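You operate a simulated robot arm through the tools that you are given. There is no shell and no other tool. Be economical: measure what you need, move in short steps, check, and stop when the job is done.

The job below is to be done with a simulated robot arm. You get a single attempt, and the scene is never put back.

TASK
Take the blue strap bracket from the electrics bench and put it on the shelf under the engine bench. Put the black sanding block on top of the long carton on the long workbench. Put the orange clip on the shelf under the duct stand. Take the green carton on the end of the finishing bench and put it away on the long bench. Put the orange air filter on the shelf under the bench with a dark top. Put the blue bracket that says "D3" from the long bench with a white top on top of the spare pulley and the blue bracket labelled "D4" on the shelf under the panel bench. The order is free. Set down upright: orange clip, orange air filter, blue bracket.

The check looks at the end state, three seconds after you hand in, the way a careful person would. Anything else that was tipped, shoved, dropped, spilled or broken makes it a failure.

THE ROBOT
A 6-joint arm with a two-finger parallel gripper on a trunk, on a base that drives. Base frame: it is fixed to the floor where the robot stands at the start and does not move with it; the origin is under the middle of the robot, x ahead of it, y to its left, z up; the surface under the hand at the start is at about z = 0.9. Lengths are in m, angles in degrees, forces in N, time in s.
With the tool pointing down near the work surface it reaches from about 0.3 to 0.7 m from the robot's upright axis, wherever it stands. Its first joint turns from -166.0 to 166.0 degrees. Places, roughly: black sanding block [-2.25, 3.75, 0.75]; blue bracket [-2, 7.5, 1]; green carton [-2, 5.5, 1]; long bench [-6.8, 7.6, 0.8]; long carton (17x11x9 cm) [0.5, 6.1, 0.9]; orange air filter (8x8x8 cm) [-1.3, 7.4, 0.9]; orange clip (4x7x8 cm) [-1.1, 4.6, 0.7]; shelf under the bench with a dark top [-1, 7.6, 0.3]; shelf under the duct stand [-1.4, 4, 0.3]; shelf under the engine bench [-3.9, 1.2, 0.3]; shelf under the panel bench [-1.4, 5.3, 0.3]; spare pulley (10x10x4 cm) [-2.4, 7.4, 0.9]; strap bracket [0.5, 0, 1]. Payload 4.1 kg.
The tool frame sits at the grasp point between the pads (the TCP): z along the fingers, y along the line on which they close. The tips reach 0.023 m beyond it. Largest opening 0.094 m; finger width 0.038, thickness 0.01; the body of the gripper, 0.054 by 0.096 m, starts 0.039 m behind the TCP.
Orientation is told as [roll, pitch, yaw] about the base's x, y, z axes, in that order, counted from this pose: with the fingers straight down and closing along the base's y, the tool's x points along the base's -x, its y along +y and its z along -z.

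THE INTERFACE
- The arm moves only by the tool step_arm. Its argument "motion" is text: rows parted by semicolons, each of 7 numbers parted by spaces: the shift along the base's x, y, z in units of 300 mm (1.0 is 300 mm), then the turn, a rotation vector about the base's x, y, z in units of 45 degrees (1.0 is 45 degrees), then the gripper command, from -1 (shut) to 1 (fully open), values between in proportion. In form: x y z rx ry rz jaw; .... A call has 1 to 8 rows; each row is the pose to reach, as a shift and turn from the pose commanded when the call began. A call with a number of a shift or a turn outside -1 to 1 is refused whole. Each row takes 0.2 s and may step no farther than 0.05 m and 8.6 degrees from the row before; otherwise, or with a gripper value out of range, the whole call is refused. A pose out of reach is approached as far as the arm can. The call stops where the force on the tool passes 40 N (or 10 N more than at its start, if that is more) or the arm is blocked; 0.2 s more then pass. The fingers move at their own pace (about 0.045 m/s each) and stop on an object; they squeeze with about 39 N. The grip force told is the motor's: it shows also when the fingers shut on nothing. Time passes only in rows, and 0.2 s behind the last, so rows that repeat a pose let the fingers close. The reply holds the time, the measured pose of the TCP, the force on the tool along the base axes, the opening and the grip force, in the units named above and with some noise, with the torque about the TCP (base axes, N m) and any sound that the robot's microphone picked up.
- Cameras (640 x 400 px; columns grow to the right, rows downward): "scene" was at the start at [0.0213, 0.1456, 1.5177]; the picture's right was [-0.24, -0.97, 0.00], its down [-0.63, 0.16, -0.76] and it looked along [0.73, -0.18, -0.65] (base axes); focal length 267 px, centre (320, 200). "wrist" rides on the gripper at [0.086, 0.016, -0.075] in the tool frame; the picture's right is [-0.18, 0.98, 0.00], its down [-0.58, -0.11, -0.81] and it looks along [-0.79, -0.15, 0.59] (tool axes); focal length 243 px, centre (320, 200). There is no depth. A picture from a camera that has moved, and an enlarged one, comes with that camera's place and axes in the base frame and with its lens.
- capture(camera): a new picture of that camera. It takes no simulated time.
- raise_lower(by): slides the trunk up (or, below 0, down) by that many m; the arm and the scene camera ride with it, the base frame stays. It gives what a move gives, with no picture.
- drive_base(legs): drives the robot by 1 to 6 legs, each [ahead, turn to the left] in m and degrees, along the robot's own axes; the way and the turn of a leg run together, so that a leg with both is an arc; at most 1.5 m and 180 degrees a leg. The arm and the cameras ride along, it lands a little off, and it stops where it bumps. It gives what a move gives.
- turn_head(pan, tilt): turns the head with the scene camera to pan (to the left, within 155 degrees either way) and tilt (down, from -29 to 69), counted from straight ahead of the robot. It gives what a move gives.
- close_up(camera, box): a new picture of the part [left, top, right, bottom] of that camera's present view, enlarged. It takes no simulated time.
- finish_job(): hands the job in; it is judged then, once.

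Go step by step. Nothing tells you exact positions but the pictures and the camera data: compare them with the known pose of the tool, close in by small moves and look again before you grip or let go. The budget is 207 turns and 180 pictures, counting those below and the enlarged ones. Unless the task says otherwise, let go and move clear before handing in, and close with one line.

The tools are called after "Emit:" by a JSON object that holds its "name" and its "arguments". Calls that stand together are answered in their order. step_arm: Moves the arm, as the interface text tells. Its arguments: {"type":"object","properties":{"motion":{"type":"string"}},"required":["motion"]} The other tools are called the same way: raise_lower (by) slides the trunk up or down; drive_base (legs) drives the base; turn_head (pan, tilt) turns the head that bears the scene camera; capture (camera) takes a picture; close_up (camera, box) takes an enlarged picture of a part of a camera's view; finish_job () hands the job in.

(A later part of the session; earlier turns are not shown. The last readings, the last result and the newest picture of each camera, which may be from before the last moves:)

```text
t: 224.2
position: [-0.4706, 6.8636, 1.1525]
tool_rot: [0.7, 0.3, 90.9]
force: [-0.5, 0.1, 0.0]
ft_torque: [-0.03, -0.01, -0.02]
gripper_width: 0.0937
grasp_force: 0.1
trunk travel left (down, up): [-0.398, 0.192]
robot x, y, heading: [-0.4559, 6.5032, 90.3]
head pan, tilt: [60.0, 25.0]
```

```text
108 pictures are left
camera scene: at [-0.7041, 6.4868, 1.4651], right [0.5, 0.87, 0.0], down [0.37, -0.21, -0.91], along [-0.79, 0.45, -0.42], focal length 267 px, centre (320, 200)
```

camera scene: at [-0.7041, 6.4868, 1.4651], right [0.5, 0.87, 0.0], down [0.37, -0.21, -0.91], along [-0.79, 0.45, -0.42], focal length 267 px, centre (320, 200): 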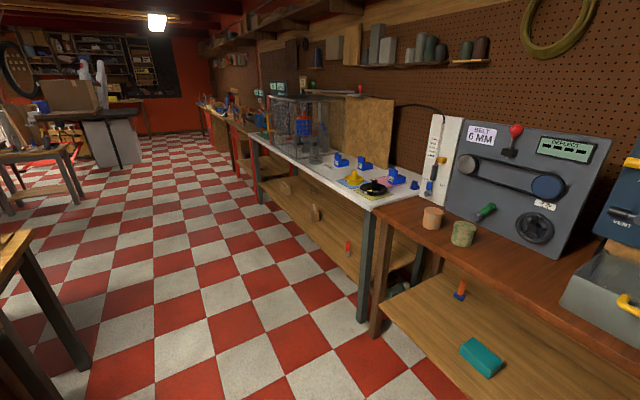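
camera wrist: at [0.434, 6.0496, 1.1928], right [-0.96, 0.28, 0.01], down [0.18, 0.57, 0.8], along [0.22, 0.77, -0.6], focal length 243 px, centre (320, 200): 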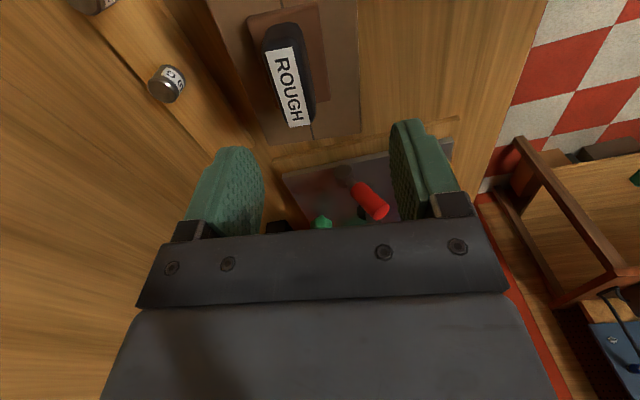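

The route along y=6.5 is free. I'll drive in front of the dark bench at x≈-1.27.

Emit:
{"name": "drive_base", "arguments": {"legs": [[0, 90], [0.8, 0], [0, -90], [0.2, 0]]}}

Emit:
{"name": "turn_head", "arguments": {"pan": 0, "tilt": 40}}

Emit:
{"name": "capture", "arguments": {"camera": "scene"}}

Emit:
{"name": "capture", "arguments": {"camera": "wrist"}}

```text
t: 237.4
position: [-1.2817, 7.0549, 1.1523]
tool_rot: [0.7, 0.2, 91.3]
force: [0.5, 0.4, -0.6]
ft_torque: [-0.02, 0.0, -0.02]
gripper_width: 0.0943
grasp_force: 0.0
trunk travel left (down, up): [-0.398, 0.192]
robot x, y, heading: [-1.2686, 6.6919, 90.6]
head pan, tilt: [60.0, 25.0]
```

```text
t: 238.7
position: [-1.2809, 7.0555, 1.1525]
tool_rot: [0.8, 0.3, 91.2]
force: [-0.9, 0.2, 0.8]
ft_torque: [0.01, -0.01, -0.02]
gripper_width: 0.0939
grasp_force: 0.1
trunk travel left (down, up): [-0.398, 0.192]
robot x, y, heading: [-1.2663, 6.6909, 90.6]
head pan, tilt: [0.0, 40.0]
```

```text
107 pictures are left
camera scene: at [-1.4329, 6.7151, 1.4419], right [1.0, 0.01, 0.0], down [0.01, -0.64, -0.77], along [-0.01, 0.77, -0.64], focal length 267 px, centre (320, 200)
```

scene: 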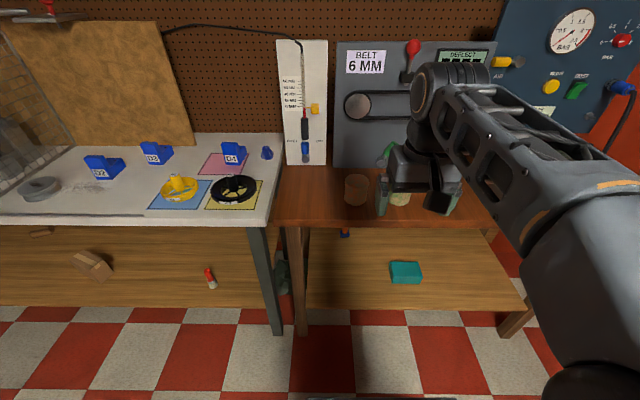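

```text
106 pictures are left
camera wrist: at [-1.2959, 6.9677, 1.2283], right [-0.99, 0.16, 0.01], down [0.11, 0.59, 0.8], along [0.12, 0.79, -0.6], focal length 243 px, centre (320, 200)
```

wrist: 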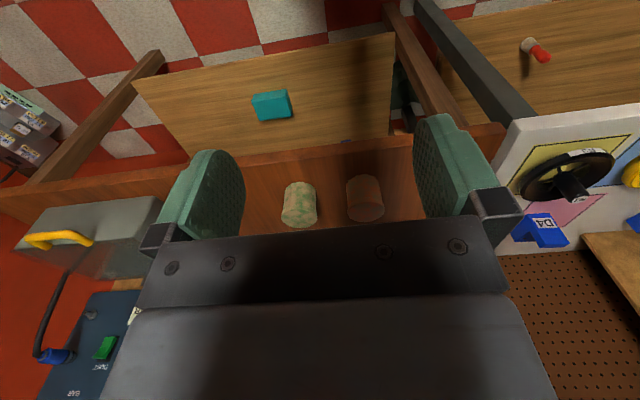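

Two filters stand on the dark bench; I'll enlarge to see which is orange, and the brackets and pulley as well.

Emit:
{"name": "close_up", "arguments": {"camera": "scene", "box": [70, 125, 290, 225]}}

Emit:
{"name": "close_up", "arguments": {"camera": "scene", "box": [280, 130, 440, 230]}}

```text
2.91 times, centred on (180, 175) of scene
camera zoom: at [-1.4329, 6.7151, 1.4419], right [1.0, 0.01, 0.0], down [0.01, -0.64, -0.77], along [-0.01, 0.77, -0.64], focal length 776 px, centre (727, 273)
```

zoom: 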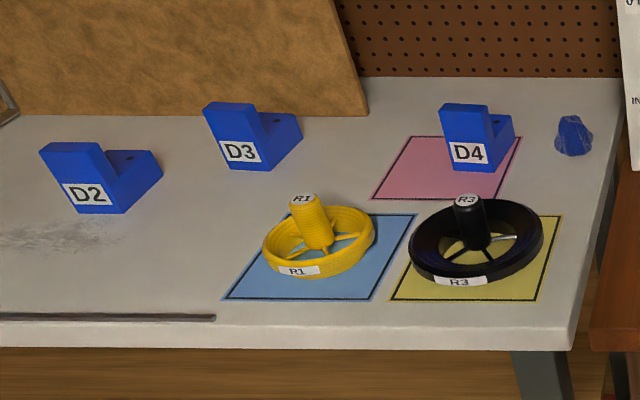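

```text
4.00 times, centred on (360, 180) of scene
camera zoom: at [-1.4329, 6.7151, 1.4419], right [1.0, 0.01, 0.0], down [0.01, -0.64, -0.77], along [-0.01, 0.77, -0.64], focal length 1066 px, centre (160, 280)
```

zoom: 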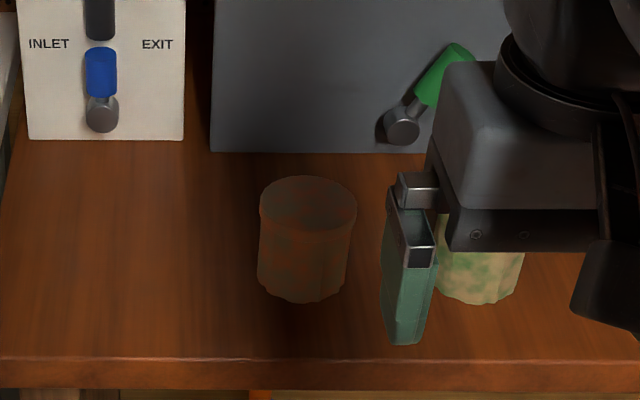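

The spare pulley is the grey disc near (-2.38, 7.42); D3 and D4 sit near (-2.11, 7.66) and (-1.80, 7.66). The orange filter is at about (-1.33, 7.385); I'll drive 0.12 m closer and line up.

Emit:
{"name": "drive_base", "arguments": {"legs": [[0.12, 0]]}}

Emit:
{"name": "step_arm", "arguments": {"motion": "-0.15 0 0 0 0 0 1;-0.15 0.15 -0.05 0 0 -0.027 1;-0.155 0.3 -0.1 0 0 -0.027 1;-0.155 0.4 -0.2 0 0 -0.027 1"}}

Emit:
{"name": "capture", "arguments": {"camera": "wrist"}}

Emit:
{"name": "capture", "arguments": {"camera": "scene"}}

```text
t: 239.9
position: [-1.2818, 7.1767, 1.1532]
tool_rot: [0.6, 0.3, 91.3]
force: [0.2, 0.3, 0.3]
ft_torque: [-0.02, 0.0, 0.0]
gripper_width: 0.0943
grasp_force: 0.0
trunk travel left (down, up): [-0.398, 0.192]
robot x, y, heading: [-1.2651, 6.8128, 90.7]
head pan, tilt: [0.0, 40.0]
```

```text
t: 240.9
position: [-1.3288, 7.2968, 1.092]
tool_rot: [0.8, 0.3, 89.9]
force: [-0.2, 0.0, -1.0]
ft_torque: [0.01, 0.0, -0.01]
gripper_width: 0.094
grasp_force: 0.1
trunk travel left (down, up): [-0.398, 0.192]
robot x, y, heading: [-1.2653, 6.8145, 90.6]
head pan, tilt: [0.0, 40.0]
```

```text
103 pictures are left
camera wrist: at [-1.346, 7.2112, 1.1678], right [-0.98, 0.18, 0.01], down [0.12, 0.59, 0.8], along [0.14, 0.79, -0.6], focal length 243 px, centre (320, 200)
```

wrist: 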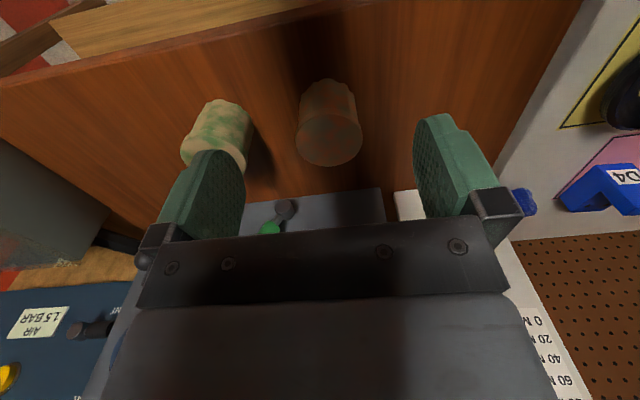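

```text
102 pictures are left
camera scene: at [-1.434, 6.8371, 1.4419], right [1.0, 0.01, 0.0], down [0.01, -0.64, -0.77], along [-0.01, 0.77, -0.64], focal length 267 px, centre (320, 200)
```

scene: 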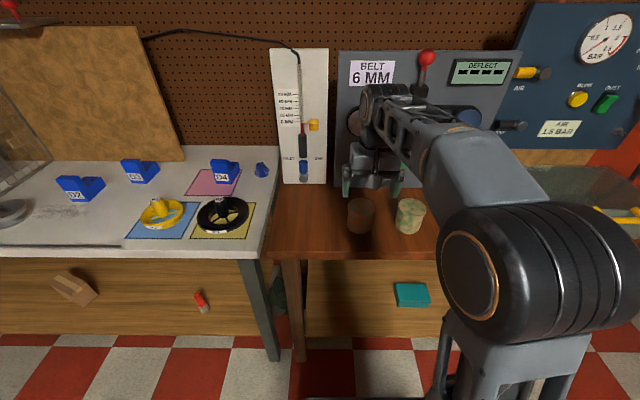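

The filter's top centre is at about (-1.325, 7.405, 0.93). I'll go above it and check the clearance either side.

Emit:
{"name": "step_arm", "arguments": {"motion": "0.005 0.12 -0.08 0 0 0 1;0.013 0.24 -0.16 0 0 0 1;0.013 0.36 -0.24 0 0 0 1;0.013 0.37 -0.36 0 0 0 1"}}

Emit:
{"name": "capture", "arguments": {"camera": "wrist"}}

Emit:
{"name": "close_up", "arguments": {"camera": "scene", "box": [300, 150, 460, 250]}}

```text
t: 241.9
position: [-1.3261, 7.409, 0.9854]
tool_rot: [0.7, 0.3, 90.0]
force: [1.6, -0.9, 0.1]
ft_torque: [0.02, 0.01, 0.03]
gripper_width: 0.0939
grasp_force: 0.1
trunk travel left (down, up): [-0.398, 0.192]
robot x, y, heading: [-1.2672, 6.8129, 90.5]
head pan, tilt: [0.0, 40.0]
```

```text
101 pictures are left
camera wrist: at [-1.3426, 7.3225, 1.0604], right [-0.98, 0.18, 0.01], down [0.12, 0.59, 0.8], along [0.14, 0.79, -0.6], focal length 243 px, centre (320, 200)
```

wrist: 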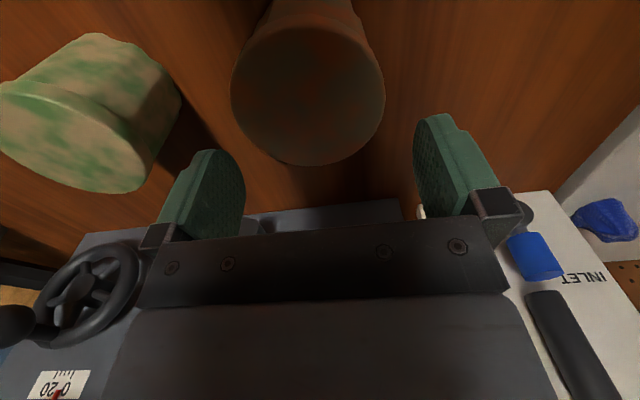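

```text
4.00 times, centred on (380, 200) of scene
camera zoom: at [-1.434, 6.8372, 1.4419], right [1.0, 0.01, 0.0], down [0.01, -0.64, -0.77], along [-0.01, 0.77, -0.64], focal length 1066 px, centre (80, 200)
```

zoom: 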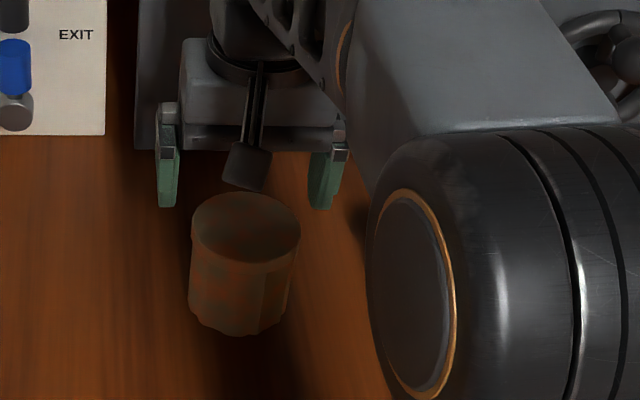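

Centre reads (-1.325, 7.392); I'll shift 15 mm toward me and lower until the tips reach the rim, then look.

Emit:
{"name": "step_arm", "arguments": {"motion": "0.003 -0.05 0 0 0 0 1;0.003 -0.05 -0.1 0 0 0 1;0.003 -0.05 -0.14 0 0 0 1"}}

Emit:
{"name": "capture", "arguments": {"camera": "wrist"}}

Emit:
{"name": "close_up", "arguments": {"camera": "scene", "box": [300, 150, 460, 250]}}

```text
t: 242.7
position: [-1.324, 7.3938, 0.9421]
tool_rot: [0.7, 0.3, 89.9]
force: [-0.6, 0.8, -1.1]
ft_torque: [-0.01, 0.01, 0.01]
gripper_width: 0.094
grasp_force: 0.0
trunk travel left (down, up): [-0.398, 0.192]
robot x, y, heading: [-1.2667, 6.8142, 90.4]
head pan, tilt: [0.0, 40.0]
```

```text
99 pictures are left
camera wrist: at [-1.341, 7.3066, 1.0185], right [-0.98, 0.18, 0.01], down [0.12, 0.59, 0.8], along [0.14, 0.79, -0.6], focal length 243 px, centre (320, 200)
```

wrist: 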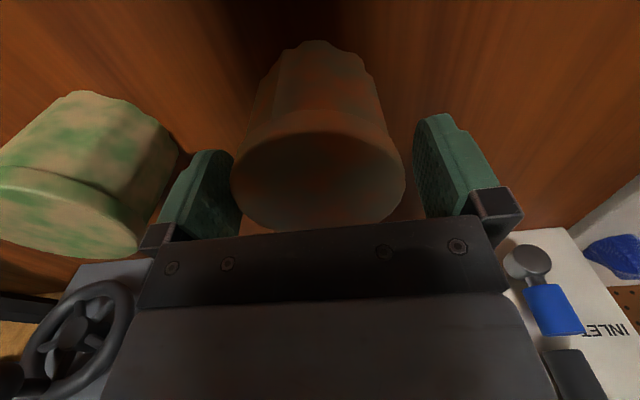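

```text
4.00 times, centred on (380, 200) of scene
camera zoom: at [-1.434, 6.8372, 1.4418], right [1.0, 0.01, 0.0], down [0.01, -0.64, -0.77], along [-0.01, 0.77, -0.64], focal length 1066 px, centre (80, 200)
```

zoom: 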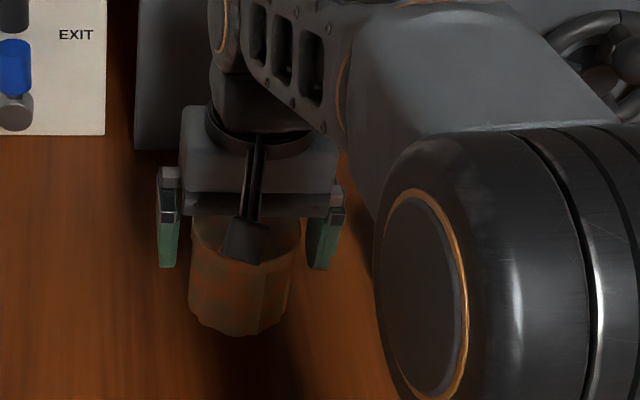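

The fingers straddle the filter. Lower to 0.905 and close.

Emit:
{"name": "step_arm", "arguments": {"motion": "0 0 -0.06 0 0 0 1;0 0 -0.12 0 0 0 1;0 0 -0.12 0 0 0 -1;0 0 -0.12 0 0 0 -1;0 0 -0.12 0 0 0 -1"}}

Emit:
{"name": "capture", "arguments": {"camera": "wrist"}}

```text
t: 243.5
position: [-1.3233, 7.3949, 0.9157]
tool_rot: [0.7, -0.8, 90.0]
force: [1.7, -2.6, 18.3]
ft_torque: [-0.24, -0.69, -0.13]
gripper_width: 0.0722
grasp_force: 15.1
trunk travel left (down, up): [-0.398, 0.192]
robot x, y, heading: [-1.2676, 6.8112, 90.5]
head pan, tilt: [0.0, 40.0]
stopped in row 3: the force on the tool passed its limit at 42 N (the readings are from after the stop); the commanded pose is now the measured one
```

```text
97 pictures are left
camera wrist: at [-1.3402, 7.3066, 0.9892], right [-0.98, 0.18, 0.01], down [0.12, 0.57, 0.81], along [0.14, 0.8, -0.58], focal length 243 px, centre (320, 200)
```

wrist: 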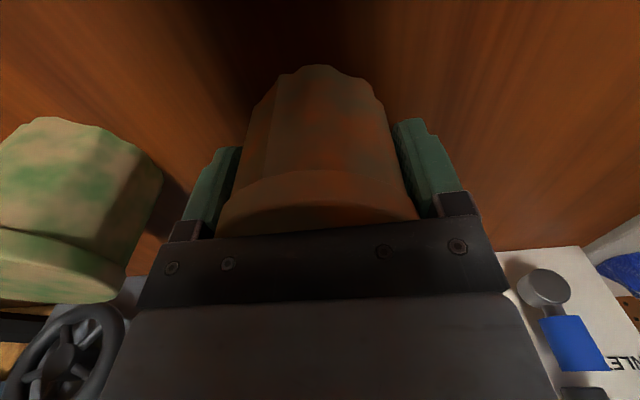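

The gripper's palm touched the filter top, so it is a bit taller than thought. I'll ease up 8 mm and close again.

Emit:
{"name": "step_arm", "arguments": {"motion": "0 0 0.01 0 0 0 0.8;0 0 0.027 0 0 0 0.8;0 0 0.027 0 0 0 -1;0 0 0.027 0 0 0 -1;0 0 0.027 0 0 0 -1;0 0 0.027 0 0 0 -1"}}

Emit:
{"name": "capture", "arguments": {"camera": "wrist"}}

```text
t: 244.9
position: [-1.3249, 7.3961, 0.92]
tool_rot: [0.6, -0.3, 90.1]
force: [0.2, 0.6, -0.1]
ft_torque: [0.0, -0.01, 0.04]
gripper_width: 0.0719
grasp_force: 38.5
trunk travel left (down, up): [-0.398, 0.192]
robot x, y, heading: [-1.2652, 6.8151, 90.6]
head pan, tilt: [0.0, 40.0]
```

```text
96 pictures are left
camera wrist: at [-1.3406, 7.3079, 0.9944], right [-0.98, 0.18, 0.01], down [0.12, 0.58, 0.81], along [0.14, 0.8, -0.59], focal length 243 px, centre (320, 200)
```

wrist: 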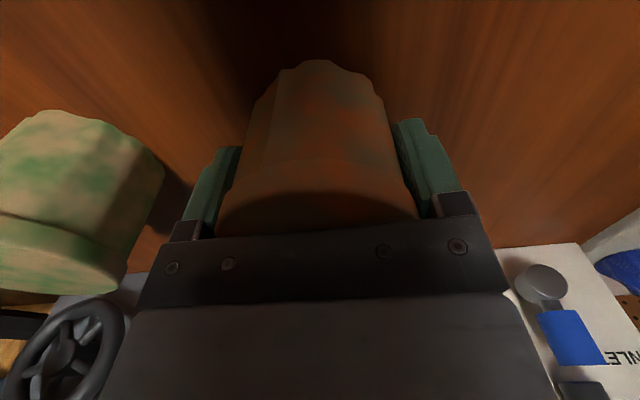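

Gripped at 7.2 cm. I'll lift and pull back in front of the bench.

Emit:
{"name": "step_arm", "arguments": {"motion": "0 0 0.12 0 0 0 -1;0 0 0.26 0 0 0 -1;0.03 -0.15 0.3 0 0 0 -1;0.06 -0.3 0.3 0 0 0 -1;0.09 -0.45 0.3 0 0 0 -1;0.12 -0.6 0.3 0 0 0 -1;0.15 -0.75 0.3 0 0 0 -1;0.15 -0.86 0.3 0 0 0 -1"}}

Emit:
{"name": "capture", "arguments": {"camera": "wrist"}}

Emit:
{"name": "capture", "arguments": {"camera": "scene"}}

```text
t: 246.7
position: [-1.279, 7.1378, 1.0092]
tool_rot: [0.8, -0.5, 90.1]
force: [-0.9, -0.2, -1.4]
ft_torque: [0.01, -0.01, 0.0]
gripper_width: 0.0719
grasp_force: 38.8
trunk travel left (down, up): [-0.398, 0.192]
robot x, y, heading: [-1.2677, 6.8166, 90.5]
head pan, tilt: [0.0, 40.0]
```

```text
95 pictures are left
camera wrist: at [-1.2961, 7.0499, 1.0851], right [-0.98, 0.18, 0.01], down [0.12, 0.57, 0.81], along [0.14, 0.8, -0.59], focal length 243 px, centre (320, 200)
```

wrist: 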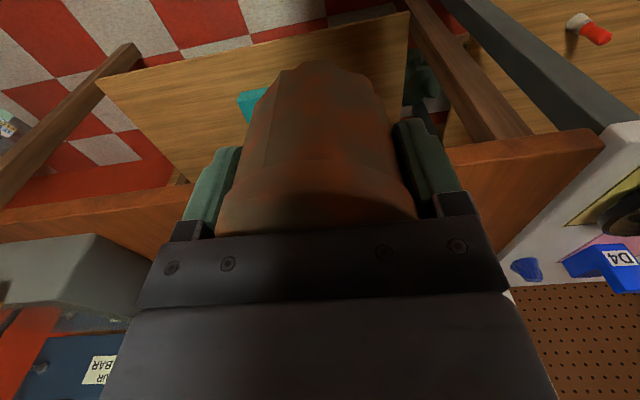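

```text
94 pictures are left
camera scene: at [-1.4339, 6.8368, 1.4418], right [1.0, 0.01, 0.0], down [0.01, -0.64, -0.77], along [-0.01, 0.77, -0.64], focal length 267 px, centre (320, 200)
```

scene: 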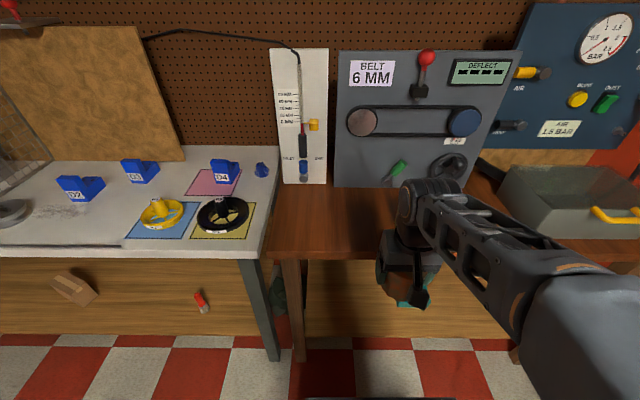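

The filter is out. I'll back off 0.15 m and lower the trunk.

Emit:
{"name": "drive_base", "arguments": {"legs": [[-0.15, 0]]}}

Emit:
{"name": "raise_lower", "arguments": {"by": -0.38}}

Emit:
{"name": "step_arm", "arguments": {"motion": "0 0 -0.15 0 0 0 -1;0 0 -0.3 0 0 0 -1;0 0 -0.45 0 0 0 -1;0 0 -0.6 0 0 0 -1"}}

Emit:
{"name": "capture", "arguments": {"camera": "scene"}}

Emit:
{"name": "capture", "arguments": {"camera": "wrist"}}

```text
t: 248.1
position: [-1.2774, 6.987, 1.0106]
tool_rot: [0.7, -0.4, 90.0]
force: [0.3, 0.5, -1.2]
ft_torque: [-0.02, 0.0, -0.03]
gripper_width: 0.0718
grasp_force: 38.6
trunk travel left (down, up): [-0.398, 0.192]
robot x, y, heading: [-1.2673, 6.6626, 90.5]
head pan, tilt: [0.0, 40.0]
```

```text
t: 251.8
position: [-1.2775, 6.9884, 0.6306]
tool_rot: [0.7, -0.4, 90.0]
force: [-0.5, -0.2, -1.6]
ft_torque: [0.0, -0.01, 0.01]
gripper_width: 0.0719
grasp_force: 38.9
trunk travel left (down, up): [-0.018, 0.572]
robot x, y, heading: [-1.264, 6.6643, 90.2]
head pan, tilt: [0.0, 40.0]
```

```text
t: 252.8
position: [-1.2781, 6.9854, 0.4503]
tool_rot: [0.7, -0.6, 90.0]
force: [0.4, -0.8, -0.2]
ft_torque: [0.01, 0.02, -0.03]
gripper_width: 0.0719
grasp_force: 38.2
trunk travel left (down, up): [-0.018, 0.572]
robot x, y, heading: [-1.2659, 6.6596, 90.7]
head pan, tilt: [0.0, 40.0]
```

```text
93 pictures are left
camera scene: at [-1.4325, 6.6857, 1.0619], right [1.0, 0.01, 0.0], down [0.01, -0.64, -0.77], along [-0.01, 0.77, -0.64], focal length 267 px, centre (320, 200)
```

scene: 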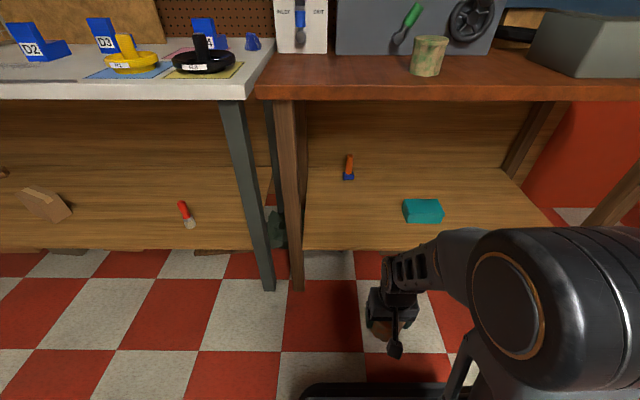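

```text
92 pictures are left
camera wrist: at [-1.2949, 6.8987, 0.5249], right [-0.98, 0.18, 0.01], down [0.12, 0.57, 0.81], along [0.14, 0.8, -0.59], focal length 243 px, centre (320, 200)
```

wrist: 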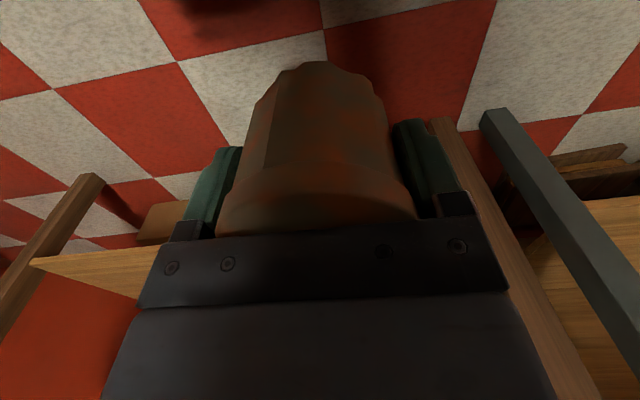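

The shelf has room between the left leg and the teal block. I'll drive 0.17 m in and extend to (-1.23, 7.43).

Emit:
{"name": "drive_base", "arguments": {"legs": [[0.17, 0]]}}

Emit:
{"name": "step_arm", "arguments": {"motion": "0.02 0.15 0 0 0 0 -1;0.05 0.3 0 0 0 0 -1;0.08 0.45 0 0 0 0 -1;0.12 0.6 0 0 0 0 -1;0.15 0.75 0 0 0 0 -1;0.16 0.9 -0.02 0 0 0 -1"}}

Emit:
{"name": "capture", "arguments": {"camera": "scene"}}

Emit:
{"name": "capture", "arguments": {"camera": "wrist"}}

```text
t: 254.2
position: [-1.2805, 7.1563, 0.4506]
tool_rot: [0.8, -0.5, 90.0]
force: [-1.1, 0.1, -1.7]
ft_torque: [-0.01, 0.01, -0.02]
gripper_width: 0.0718
grasp_force: 38.9
trunk travel left (down, up): [-0.018, 0.572]
robot x, y, heading: [-1.2637, 6.8325, 90.7]
head pan, tilt: [0.0, 40.0]
```

```text
t: 255.6
position: [-1.2318, 7.4261, 0.4437]
tool_rot: [0.6, -0.4, 90.0]
force: [-0.2, -0.1, -0.4]
ft_torque: [-0.01, 0.01, 0.02]
gripper_width: 0.0717
grasp_force: 38.7
trunk travel left (down, up): [-0.018, 0.572]
robot x, y, heading: [-1.2661, 6.8317, 90.6]
head pan, tilt: [0.0, 40.0]
```

```text
91 pictures are left
camera scene: at [-1.434, 6.8557, 1.0619], right [1.0, 0.01, 0.0], down [0.01, -0.64, -0.77], along [-0.01, 0.77, -0.64], focal length 267 px, centre (320, 200)
```

scene: 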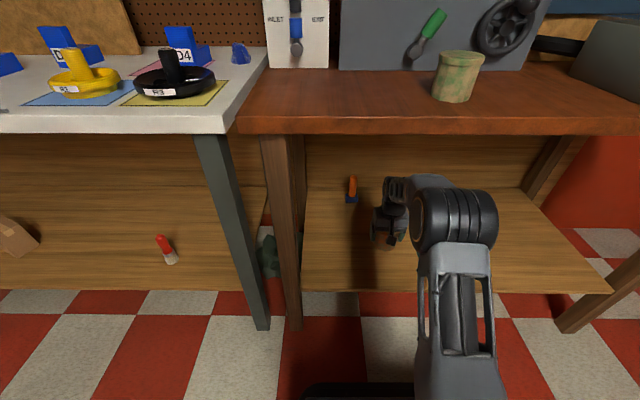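

```text
90 pictures are left
camera wrist: at [-1.2486, 7.3391, 0.519], right [-0.98, 0.18, 0.01], down [0.12, 0.58, 0.81], along [0.14, 0.8, -0.59], focal length 243 px, centre (320, 200)
```

wrist: 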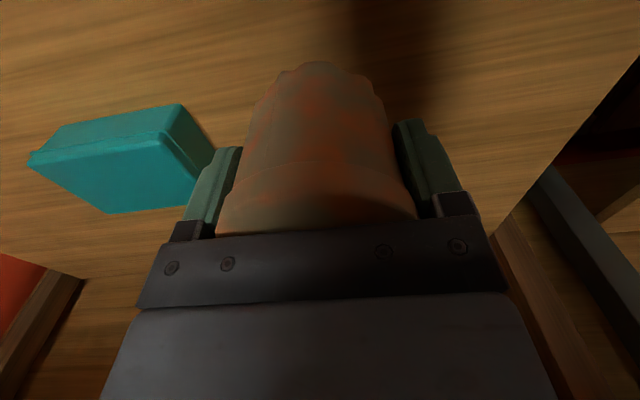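

Plenty of room. I'll shift 2 cm away from the teal block and lower.

Emit:
{"name": "step_arm", "arguments": {"motion": "-0.06 0 -0.1 0 0 0 -1;-0.06 0 -0.2 0 0 0 -1;-0.06 0 -0.26 0 0 0 -1;-0.06 0 -0.28 0 0 0 -1;-0.06 0 -0.29 0 0 0 -1;-0.06 0 -0.3 0 0 0 -1;-0.06 0 -0.31 0 0 0 -1;-0.06 0 -0.32 0 0 0 -1"}}

Emit:
{"name": "step_arm", "arguments": {"motion": "0 0 -0.01 0 0 0 -1;0 0 -0.02 0 0 0 -1;0 0 -0.03 0 0 0 -1"}}

```text
t: 257.4
position: [-1.25, 7.4273, 0.3475]
tool_rot: [0.7, -0.5, 90.0]
force: [-1.1, 0.1, -0.8]
ft_torque: [-0.03, 0.01, -0.03]
gripper_width: 0.0718
grasp_force: 39.2
trunk travel left (down, up): [-0.018, 0.572]
robot x, y, heading: [-1.2647, 6.8301, 90.5]
head pan, tilt: [0.0, 40.0]
```

```text
t: 258.2
position: [-1.2495, 7.4266, 0.3395]
tool_rot: [0.7, -0.4, 90.0]
force: [0.1, -0.6, -0.5]
ft_torque: [-0.02, -0.01, -0.01]
gripper_width: 0.0719
grasp_force: 39.2
trunk travel left (down, up): [-0.018, 0.572]
robot x, y, heading: [-1.2674, 6.8326, 90.5]
head pan, tilt: [0.0, 40.0]
```

Emit:
{"name": "step_arm", "arguments": {"motion": "0 0 -0.01 0 0 0 -1;0 0 -0.02 0 0 0 -1;0 0 -0.03 0 0 0 -1;0 0 -0.04 0 0 0 -1;0 0 -0.05 0 0 0 -1"}}

Emit:
{"name": "capture", "arguments": {"camera": "wrist"}}

```text
t: 259.1
position: [-1.2508, 7.4286, 0.3351]
tool_rot: [0.6, -1.0, 90.2]
force: [-1.3, -4.1, 19.2]
ft_torque: [-0.35, -0.7, -0.18]
gripper_width: 0.0722
grasp_force: 39.3
trunk travel left (down, up): [-0.018, 0.572]
robot x, y, heading: [-1.2624, 6.833, 90.5]
head pan, tilt: [0.0, 40.0]
stopped in row 4: the force on the tool passed its limit at 42 N (the readings are from after the stop); the commanded pose is now the measured one
```

```text
89 pictures are left
camera wrist: at [-1.2668, 7.3407, 0.409], right [-0.98, 0.18, 0.01], down [0.12, 0.57, 0.81], along [0.14, 0.8, -0.58], focal length 243 px, centre (320, 200)
```

wrist: 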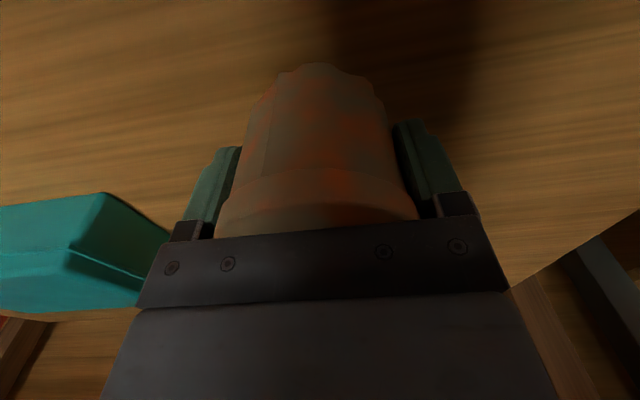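

Set down. Easing 2 mm, opening fully, then rising a bit.

Emit:
{"name": "step_arm", "arguments": {"motion": "0 0 0.007 0 0 0 -1;0 0 0.007 0 0 0 1;0 0 0.007 0 0 0 1;0 0 0.007 0 0 0 1;0 0 0.007 0 0 0 1;0 0 0.08 0 0 0 1;0 0 0.2 0 0 0 1;0 0 0.33 0 0 0 1"}}

Emit:
{"name": "capture", "arguments": {"camera": "wrist"}}

```text
t: 260.9
position: [-1.2505, 7.4285, 0.4322]
tool_rot: [0.6, -0.7, 90.1]
force: [0.1, 0.5, -0.9]
ft_torque: [0.01, -0.03, 0.03]
gripper_width: 0.0937
grasp_force: 0.0
trunk travel left (down, up): [-0.018, 0.572]
robot x, y, heading: [-1.2678, 6.8377, 90.4]
head pan, tilt: [0.0, 40.0]
```

```text
88 pictures are left
camera wrist: at [-1.2671, 7.3406, 0.5061], right [-0.98, 0.18, 0.01], down [0.12, 0.57, 0.81], along [0.14, 0.8, -0.58], focal length 243 px, centre (320, 200)
```

wrist: 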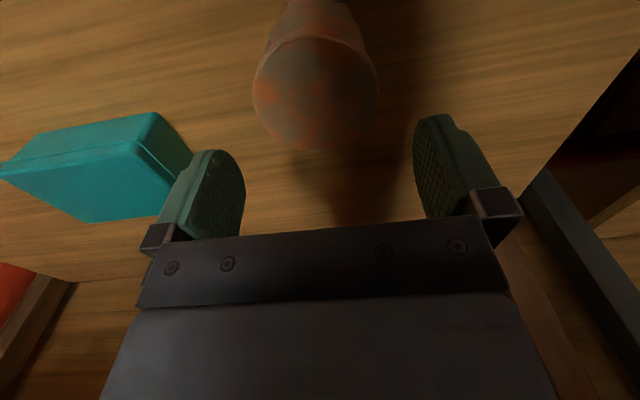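

The filter stands upright on the shelf. Now straight back out, checking before raising the trunk.

Emit:
{"name": "step_arm", "arguments": {"motion": "0 -0.15 0.02 0 0 0 1;0 -0.3 0.02 0 0 0 1;0 -0.45 0.02 0 0 0 1;0 -0.6 0.02 0 0 0 1;0 -0.75 0.02 0 0 0 1;0 -0.9 0.02 0 0 0 1"}}

```text
t: 262.3
position: [-1.25, 7.1576, 0.4376]
tool_rot: [0.7, -0.7, 90.1]
force: [0.0, 0.5, 0.5]
ft_torque: [-0.01, 0.01, 0.01]
gripper_width: 0.094
grasp_force: 0.1
trunk travel left (down, up): [-0.018, 0.572]
robot x, y, heading: [-1.2631, 6.8346, 90.6]
head pan, tilt: [0.0, 40.0]
```

I'll back away, raise the trunk and arm, and move over to the white bench with the brackets.

Emit:
{"name": "drive_base", "arguments": {"legs": [[-0.25, 0]]}}

Emit:
{"name": "raise_lower", "arguments": {"by": 0.4}}

Emit:
{"name": "step_arm", "arguments": {"motion": "0 0.02 0.16 0 0 0 1;0 0.04 0.32 0 0 0 1;0 0.06 0.48 0 0 0 1;0 0.08 0.64 0 0 0 1;0 0.1 0.8 0 0 0 1;0 0.12 0.96 0 0 0 1"}}

Emit:
{"name": "drive_base", "arguments": {"legs": [[0, 89.4], [0.69, 0], [0, -90]]}}

Emit:
{"name": "capture", "arguments": {"camera": "scene"}}

```text
t: 264.2
position: [-1.2478, 6.9087, 0.4373]
tool_rot: [0.7, -0.6, 90.2]
force: [0.2, -0.4, -0.7]
ft_torque: [-0.02, 0.0, 0.02]
gripper_width: 0.094
grasp_force: 0.1
trunk travel left (down, up): [-0.018, 0.572]
robot x, y, heading: [-1.266, 6.5795, 90.3]
head pan, tilt: [0.0, 40.0]
```

```text
t: 268.0
position: [-1.2481, 6.9092, 0.8364]
tool_rot: [0.7, -0.8, 90.1]
force: [-0.6, -0.4, 0.1]
ft_torque: [-0.01, 0.01, -0.01]
gripper_width: 0.094
grasp_force: 0.0
trunk travel left (down, up): [-0.418, 0.172]
robot x, y, heading: [-1.2633, 6.5807, 90.5]
head pan, tilt: [0.0, 40.0]
```

```text
t: 269.4
position: [-1.2481, 6.9448, 1.1256]
tool_rot: [0.7, -0.6, 90.1]
force: [0.2, -1.3, 1.3]
ft_torque: [0.0, 0.04, 0.01]
gripper_width: 0.0941
grasp_force: 0.0
trunk travel left (down, up): [-0.418, 0.172]
robot x, y, heading: [-1.2647, 6.5837, 90.4]
head pan, tilt: [0.0, 40.0]
```

```text
t: 280.8
position: [-1.9422, 6.9428, 1.1241]
tool_rot: [0.8, -0.7, 90.4]
force: [-0.4, 0.4, -0.1]
ft_torque: [0.0, 0.0, -0.01]
gripper_width: 0.094
grasp_force: 0.1
trunk travel left (down, up): [-0.418, 0.172]
robot x, y, heading: [-1.9604, 6.5774, 90.7]
head pan, tilt: [0.0, 40.0]
```

```text
87 pictures are left
camera scene: at [-2.1234, 6.6013, 1.4618], right [1.0, 0.02, 0.0], down [0.01, -0.64, -0.77], along [-0.01, 0.77, -0.64], focal length 267 px, centre (320, 200)
```

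scene: 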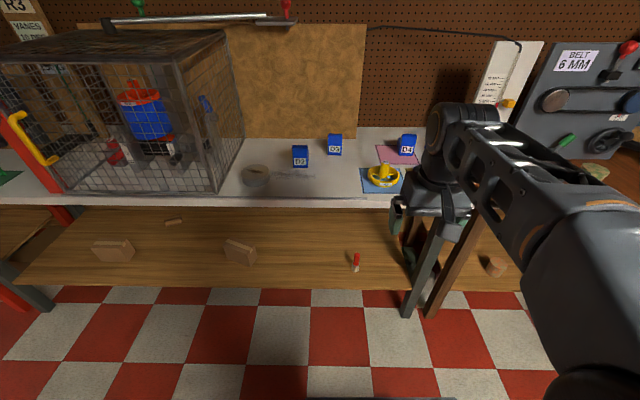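

I'll drive 0.34 m ahead and look with both cameras.

Emit:
{"name": "drive_base", "arguments": {"legs": [[0.34, 0]]}}

Emit:
{"name": "capture", "arguments": {"camera": "wrist"}}

Emit:
{"name": "close_up", "arguments": {"camera": "scene", "box": [200, 120, 440, 270]}}

```text
t: 283.0
position: [-1.9479, 7.2823, 1.1248]
tool_rot: [0.6, -0.7, 90.5]
force: [0.4, 0.7, 0.0]
ft_torque: [0.0, -0.01, 0.0]
gripper_width: 0.0937
grasp_force: 0.0
trunk travel left (down, up): [-0.418, 0.172]
robot x, y, heading: [-1.9597, 6.9197, 91.0]
head pan, tilt: [0.0, 40.0]
```

```text
86 pictures are left
camera wrist: at [-1.9643, 7.1944, 1.1989], right [-0.98, 0.17, 0.01], down [0.11, 0.57, 0.81], along [0.13, 0.8, -0.58], focal length 243 px, centre (320, 200)
```

wrist: 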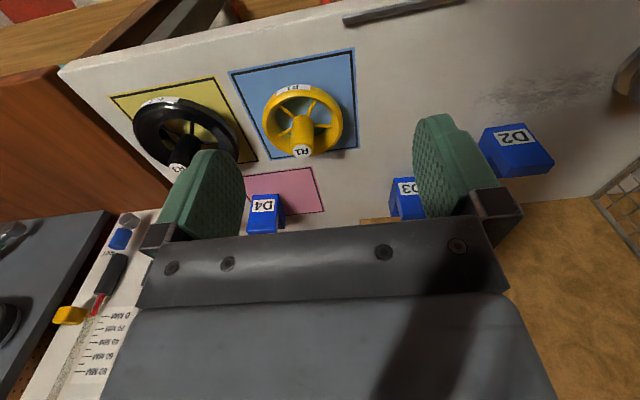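

```text
2.67 times, centred on (320, 195) of scene
camera zoom: at [-2.1292, 6.9404, 1.4618], right [1.0, 0.02, 0.0], down [0.01, -0.64, -0.77], along [-0.01, 0.77, -0.64], focal length 711 px, centre (320, 213)
```

zoom: 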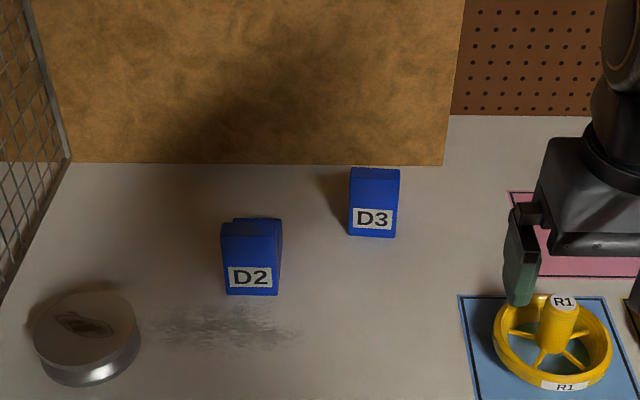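

I see D3's upright wall facing me with its foot behind; the grey disc is the spare pulley at about (-2.36, 7.40). I'll move over D3 to measure.

Emit:
{"name": "step_arm", "arguments": {"motion": "-0.1 0.12 0 0 0 0 1;-0.2 0.24 0 0 0 0 1;-0.3 0.36 0 0 0 0 1;-0.4 0.46 -0.05 0 0 0 1;-0.42 0.56 -0.12 0 0 -0.01 1"}}

Emit:
{"name": "capture", "arguments": {"camera": "wrist"}}

Emit:
{"name": "close_up", "arguments": {"camera": "scene", "box": [200, 120, 440, 270]}}

```text
t: 284.2
position: [-2.0745, 7.4505, 1.0879]
tool_rot: [0.6, -0.8, 90.1]
force: [-0.1, -0.1, -0.5]
ft_torque: [-0.02, -0.02, -0.01]
gripper_width: 0.0941
grasp_force: 0.0
trunk travel left (down, up): [-0.418, 0.172]
robot x, y, heading: [-1.9618, 6.9203, 90.9]
head pan, tilt: [0.0, 40.0]
```

```text
84 pictures are left
camera wrist: at [-2.0918, 7.3625, 1.1626], right [-0.98, 0.18, 0.01], down [0.12, 0.57, 0.81], along [0.14, 0.8, -0.58], focal length 243 px, centre (320, 200)
```

wrist: 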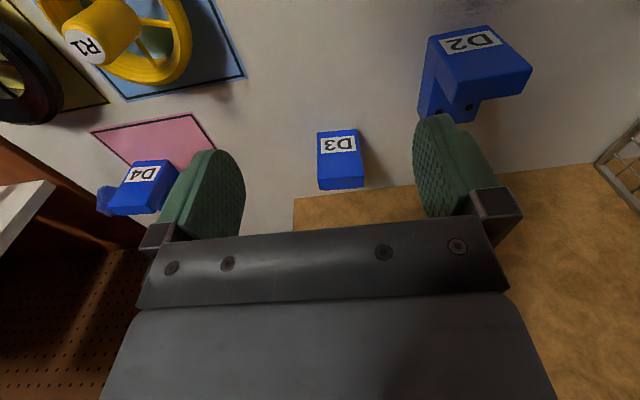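

```text
2.67 times, centred on (320, 195) of scene
camera zoom: at [-2.1294, 6.9405, 1.4618], right [1.0, 0.02, 0.0], down [0.01, -0.64, -0.77], along [-0.01, 0.77, -0.64], focal length 711 px, centre (320, 213)
```

zoom: 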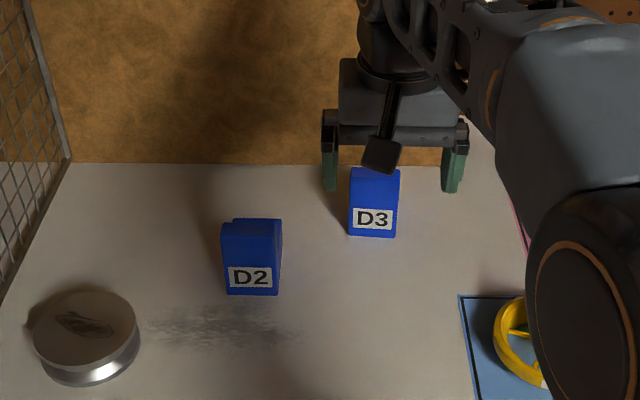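

D3's wall stands at y 7.57-7.59, x centre -2.078, top 0.987, about 5.5 cm wide. I'll position above it.

Emit:
{"name": "step_arm", "arguments": {"motion": "-0.01 0.15 0 0 0 0 1;-0.01 0.3 -0.05 0 0 0 1;-0.01 0.45 -0.15 0 0 0 1"}}

Emit:
{"name": "capture", "arguments": {"camera": "wrist"}}

Emit:
{"name": "close_up", "arguments": {"camera": "scene", "box": [260, 130, 420, 230]}}

```text
refused: row 3 steps farther than a row can; nothing moved
```

```text
82 pictures are left
camera wrist: at [-2.0918, 7.3625, 1.1626], right [-0.98, 0.18, 0.01], down [0.12, 0.57, 0.81], along [0.14, 0.8, -0.58], focal length 243 px, centre (320, 200)
```

wrist: 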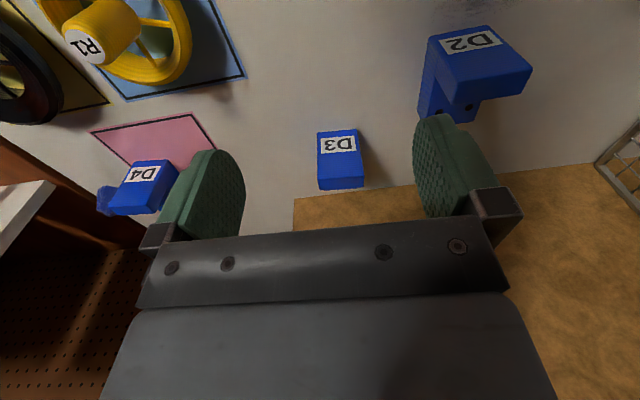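

```text
4.00 times, centred on (340, 180) of scene
camera zoom: at [-2.1294, 6.9405, 1.4618], right [1.0, 0.02, 0.0], down [0.01, -0.64, -0.77], along [-0.01, 0.77, -0.64], focal length 1066 px, centre (240, 280)
```

zoom: 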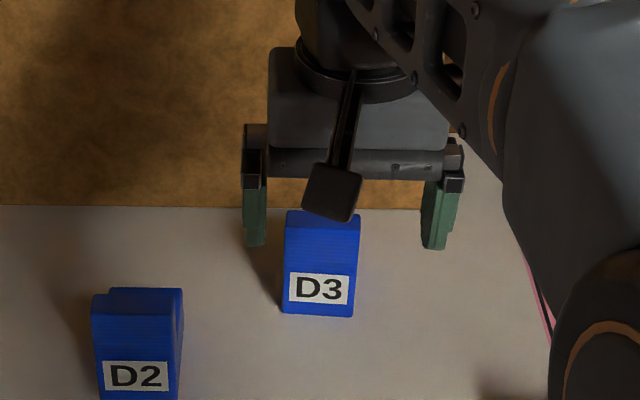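

A row was slightly long again; repeating with shorter rows.

Emit:
{"name": "step_arm", "arguments": {"motion": "-0.01 0.15 0 0 0 0 1;-0.01 0.3 -0.04 0 0 0 1;-0.01 0.4 -0.1 0 0 0 1;-0.01 0.45 -0.17 0 0 0 1"}}

Emit:
{"name": "capture", "arguments": {"camera": "wrist"}}

Emit:
{"name": "close_up", "arguments": {"camera": "scene", "box": [260, 130, 420, 230]}}

```text
t: 285.2
position: [-2.078, 7.5845, 1.0378]
tool_rot: [0.7, -0.7, 90.1]
force: [-0.1, -0.1, -0.7]
ft_torque: [-0.01, 0.02, -0.03]
gripper_width: 0.0939
grasp_force: 0.1
trunk travel left (down, up): [-0.418, 0.172]
robot x, y, heading: [-1.9586, 6.9189, 90.8]
head pan, tilt: [0.0, 40.0]
```

```text
80 pictures are left
camera wrist: at [-2.0942, 7.4953, 1.1112], right [-0.98, 0.18, 0.01], down [0.12, 0.57, 0.81], along [0.14, 0.8, -0.58], focal length 243 px, centre (320, 200)
```

wrist: 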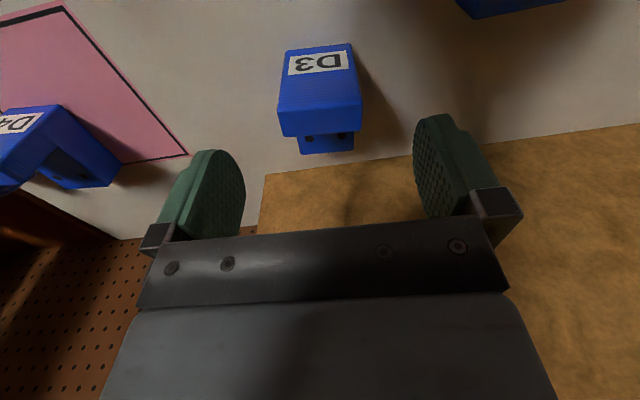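

```text
4.00 times, centred on (340, 180) of scene
camera zoom: at [-2.1293, 6.9404, 1.4619], right [1.0, 0.02, 0.0], down [0.01, -0.64, -0.77], along [-0.01, 0.77, -0.64], focal length 1066 px, centre (240, 280)
```

zoom: 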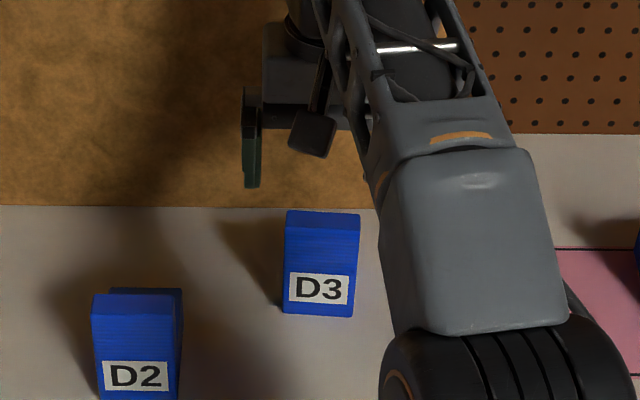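

The wall's top spans y 7.575-7.594 with the drilled foot behind. I'll descend to grip the wall and close.

Emit:
{"name": "step_arm", "arguments": {"motion": "-0.006 0.003 -0.1 0 0 0 1;-0.006 0.003 -0.2 0 0 0 1;-0.006 0.003 -0.273 0 0 0 1"}}

Emit:
{"name": "capture", "arguments": {"camera": "wrist"}}

```text
t: 286.0
position: [-2.0788, 7.5869, 0.957]
tool_rot: [0.7, -0.9, 90.1]
force: [0.3, 0.7, -0.2]
ft_torque: [0.01, -0.03, 0.01]
gripper_width: 0.094
grasp_force: 0.0
trunk travel left (down, up): [-0.418, 0.172]
robot x, y, heading: [-1.9608, 6.9207, 90.8]
head pan, tilt: [0.0, 40.0]
```

```text
78 pictures are left
camera wrist: at [-2.0959, 7.4977, 1.0307], right [-0.98, 0.18, 0.01], down [0.12, 0.57, 0.81], along [0.14, 0.8, -0.58], focal length 243 px, centre (320, 200)
```

wrist: 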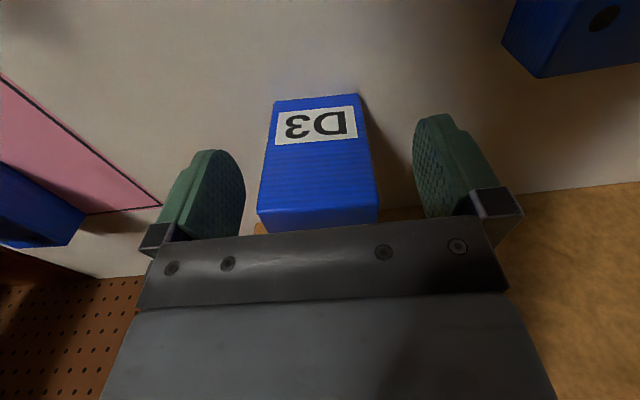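

Emit:
{"name": "step_arm", "arguments": {"motion": "0 0 0 0 0 0 -1;0 0 0 0 0 0 -1;0 0 0 0 0 0 -1;0 0 0 0 0 0 -1"}}

Emit:
{"name": "step_arm", "arguments": {"motion": "0 0 0.1 0 0 0 -1;0 0 0.25 0 0 0 -1;0 0 0.4 0 0 0 -1"}}

Emit:
{"name": "capture", "arguments": {"camera": "wrist"}}

Emit:
{"name": "close_up", "arguments": {"camera": "scene", "box": [180, 80, 420, 280]}}

```text
t: 287.0
position: [-2.0799, 7.585, 0.9569]
tool_rot: [0.7, -0.8, 90.1]
force: [1.1, 0.8, 0.9]
ft_torque: [0.06, -0.12, -0.08]
gripper_width: 0.0589
grasp_force: 38.9
trunk travel left (down, up): [-0.418, 0.172]
robot x, y, heading: [-1.9628, 6.9164, 91.2]
head pan, tilt: [0.0, 40.0]
```

```text
t: 287.8
position: [-2.0781, 7.5757, 1.0495]
tool_rot: [0.8, -0.6, 90.1]
force: [0.0, 0.7, -2.1]
ft_torque: [-0.02, -0.05, -0.01]
gripper_width: 0.0587
grasp_force: 39.2
out of reach, approached as far as the arm can: row 3
trunk travel left (down, up): [-0.418, 0.172]
robot x, y, heading: [-1.9597, 6.9216, 91.1]
head pan, tilt: [0.0, 40.0]
```

```text
77 pictures are left
camera wrist: at [-2.0937, 7.4879, 1.1241], right [-0.98, 0.18, 0.01], down [0.12, 0.57, 0.81], along [0.14, 0.8, -0.59], focal length 243 px, centre (320, 200)
```

wrist: 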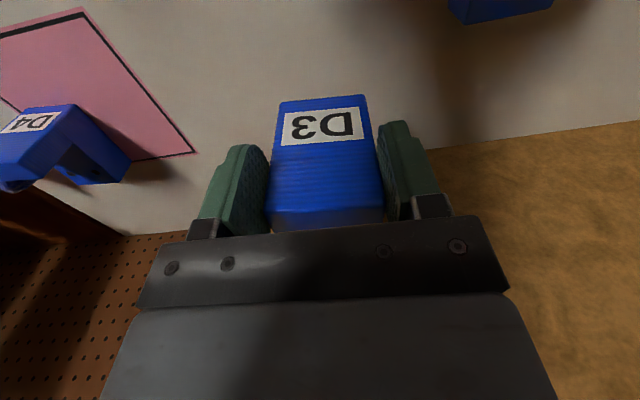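

```text
2.00 times, centred on (300, 180) of scene
camera zoom: at [-2.1294, 6.9409, 1.4618], right [1.0, 0.02, 0.0], down [0.01, -0.64, -0.77], along [-0.01, 0.77, -0.64], focal length 533 px, centre (360, 240)
```

zoom: 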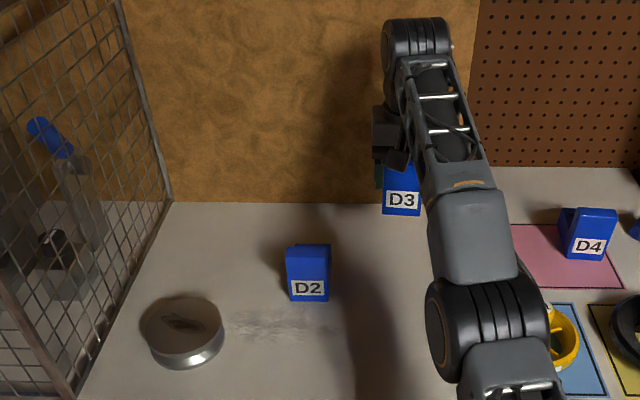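

D3 is held level. I'll pull it back toward me at height, then move left over the pulley at (-2.36, 7.39), staying clear of D2 and the mesh cage.

Emit:
{"name": "step_arm", "arguments": {"motion": "0 -0.15 0.05 0 0 0 -1;0 -0.3 0.1 0 0 0 -1;0 -0.45 0.1 0 0 0 -1;0 -0.6 0.1 0 0 0 -1;-0.03 -0.73 0.1 0 0 0 -1"}}

Emit:
{"name": "step_arm", "arguments": {"motion": "-0.15 0 0 0 0 0 -1;-0.3 0 0 0 0 0 -1;-0.45 0 0 0 0 0 -1;-0.6 0 0 0 0 0 -1;-0.75 0 0 0 0 0 -1"}}

Emit:
{"name": "capture", "arguments": {"camera": "wrist"}}

Emit:
{"name": "capture", "arguments": {"camera": "scene"}}

```text
t: 289.0
position: [-2.1078, 7.5427, 1.1072]
tool_rot: [0.7, -0.6, 90.1]
force: [-0.1, 0.3, -0.4]
ft_torque: [-0.04, 0.02, 0.0]
gripper_width: 0.0585
grasp_force: 39.4
out of reach, approached as far as the arm can: row 1, 2, 3, 4, 5
trunk travel left (down, up): [-0.418, 0.172]
robot x, y, heading: [-1.9633, 6.9199, 90.9]
head pan, tilt: [0.0, 40.0]
```

```text
t: 290.2
position: [-2.2846, 7.4794, 1.0838]
tool_rot: [0.6, -0.6, 90.1]
force: [-0.4, 0.2, -0.2]
ft_torque: [-0.02, 0.01, 0.02]
gripper_width: 0.0583
grasp_force: 39.0
out of reach, approached as far as the arm can: row 1, 2, 3, 4, 5
trunk travel left (down, up): [-0.418, 0.172]
robot x, y, heading: [-1.9635, 6.923, 90.9]
head pan, tilt: [0.0, 40.0]
```

```text
75 pictures are left
camera wrist: at [-2.3007, 7.3919, 1.1583], right [-0.98, 0.18, 0.01], down [0.12, 0.57, 0.81], along [0.14, 0.8, -0.58], focal length 243 px, centre (320, 200)
```

wrist: 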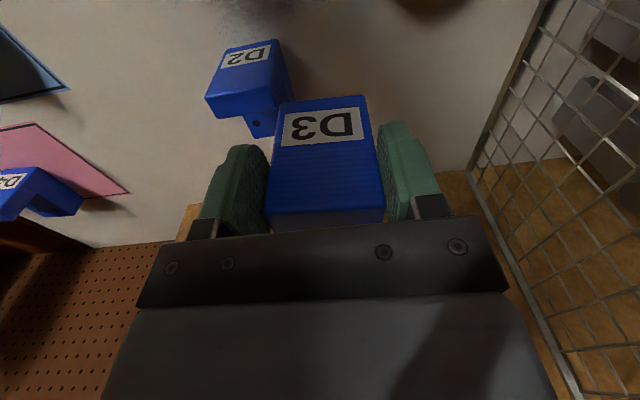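

```text
74 pictures are left
camera scene: at [-2.1295, 6.9401, 1.4618], right [1.0, 0.02, 0.0], down [0.01, -0.64, -0.77], along [-0.01, 0.77, -0.64], focal length 267 px, centre (320, 200)
```

scene: 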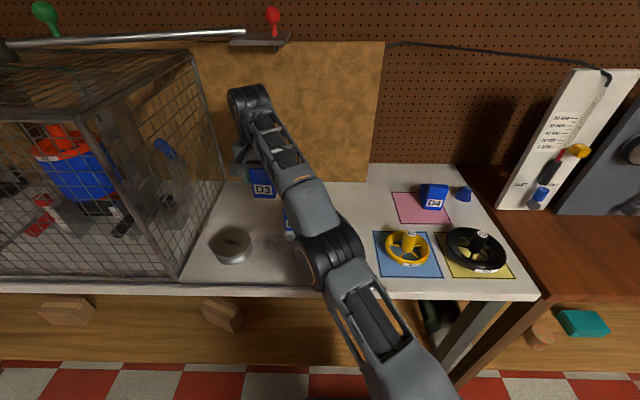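

The arm is stretched almost straight and got stuck at its reach limit; the bracket is fine. I'll repeat the commanded pose to see whether the arm converges.

Emit:
{"name": "step_arm", "arguments": {"motion": "0 0 0 0 0 0 -1;0 0 0 0 0 0 -1"}}

```text
t: 290.8
position: [-2.2839, 7.4805, 1.0848]
tool_rot: [0.7, -0.7, 90.2]
force: [-0.4, 0.3, -0.9]
ft_torque: [-0.04, -0.01, 0.0]
gripper_width: 0.0583
grasp_force: 39.4
trunk travel left (down, up): [-0.418, 0.172]
robot x, y, heading: [-1.9631, 6.921, 91.3]
head pan, tilt: [0.0, 40.0]
```

Try a small inward move with slight lowering (there are 4 cm of clearance above D2).

Emit:
{"name": "step_arm", "arguments": {"motion": "0 -0.06 -0.04 0 0 0 -1;0 -0.15 -0.05 0 0 0 -1;0 -0.25 -0.05 0 0 0 -1"}}

```text
t: 291.6
position: [-2.3143, 7.4444, 1.0997]
tool_rot: [0.1, 0.0, 90.2]
force: [-0.6, 0.1, -0.7]
ft_torque: [-0.04, 0.0, 0.0]
gripper_width: 0.0587
grasp_force: 38.9
out of reach, approached as far as the arm can: row 1, 2, 3
trunk travel left (down, up): [-0.418, 0.172]
robot x, y, heading: [-1.9629, 6.9193, 91.2]
head pan, tilt: [0.0, 40.0]
```

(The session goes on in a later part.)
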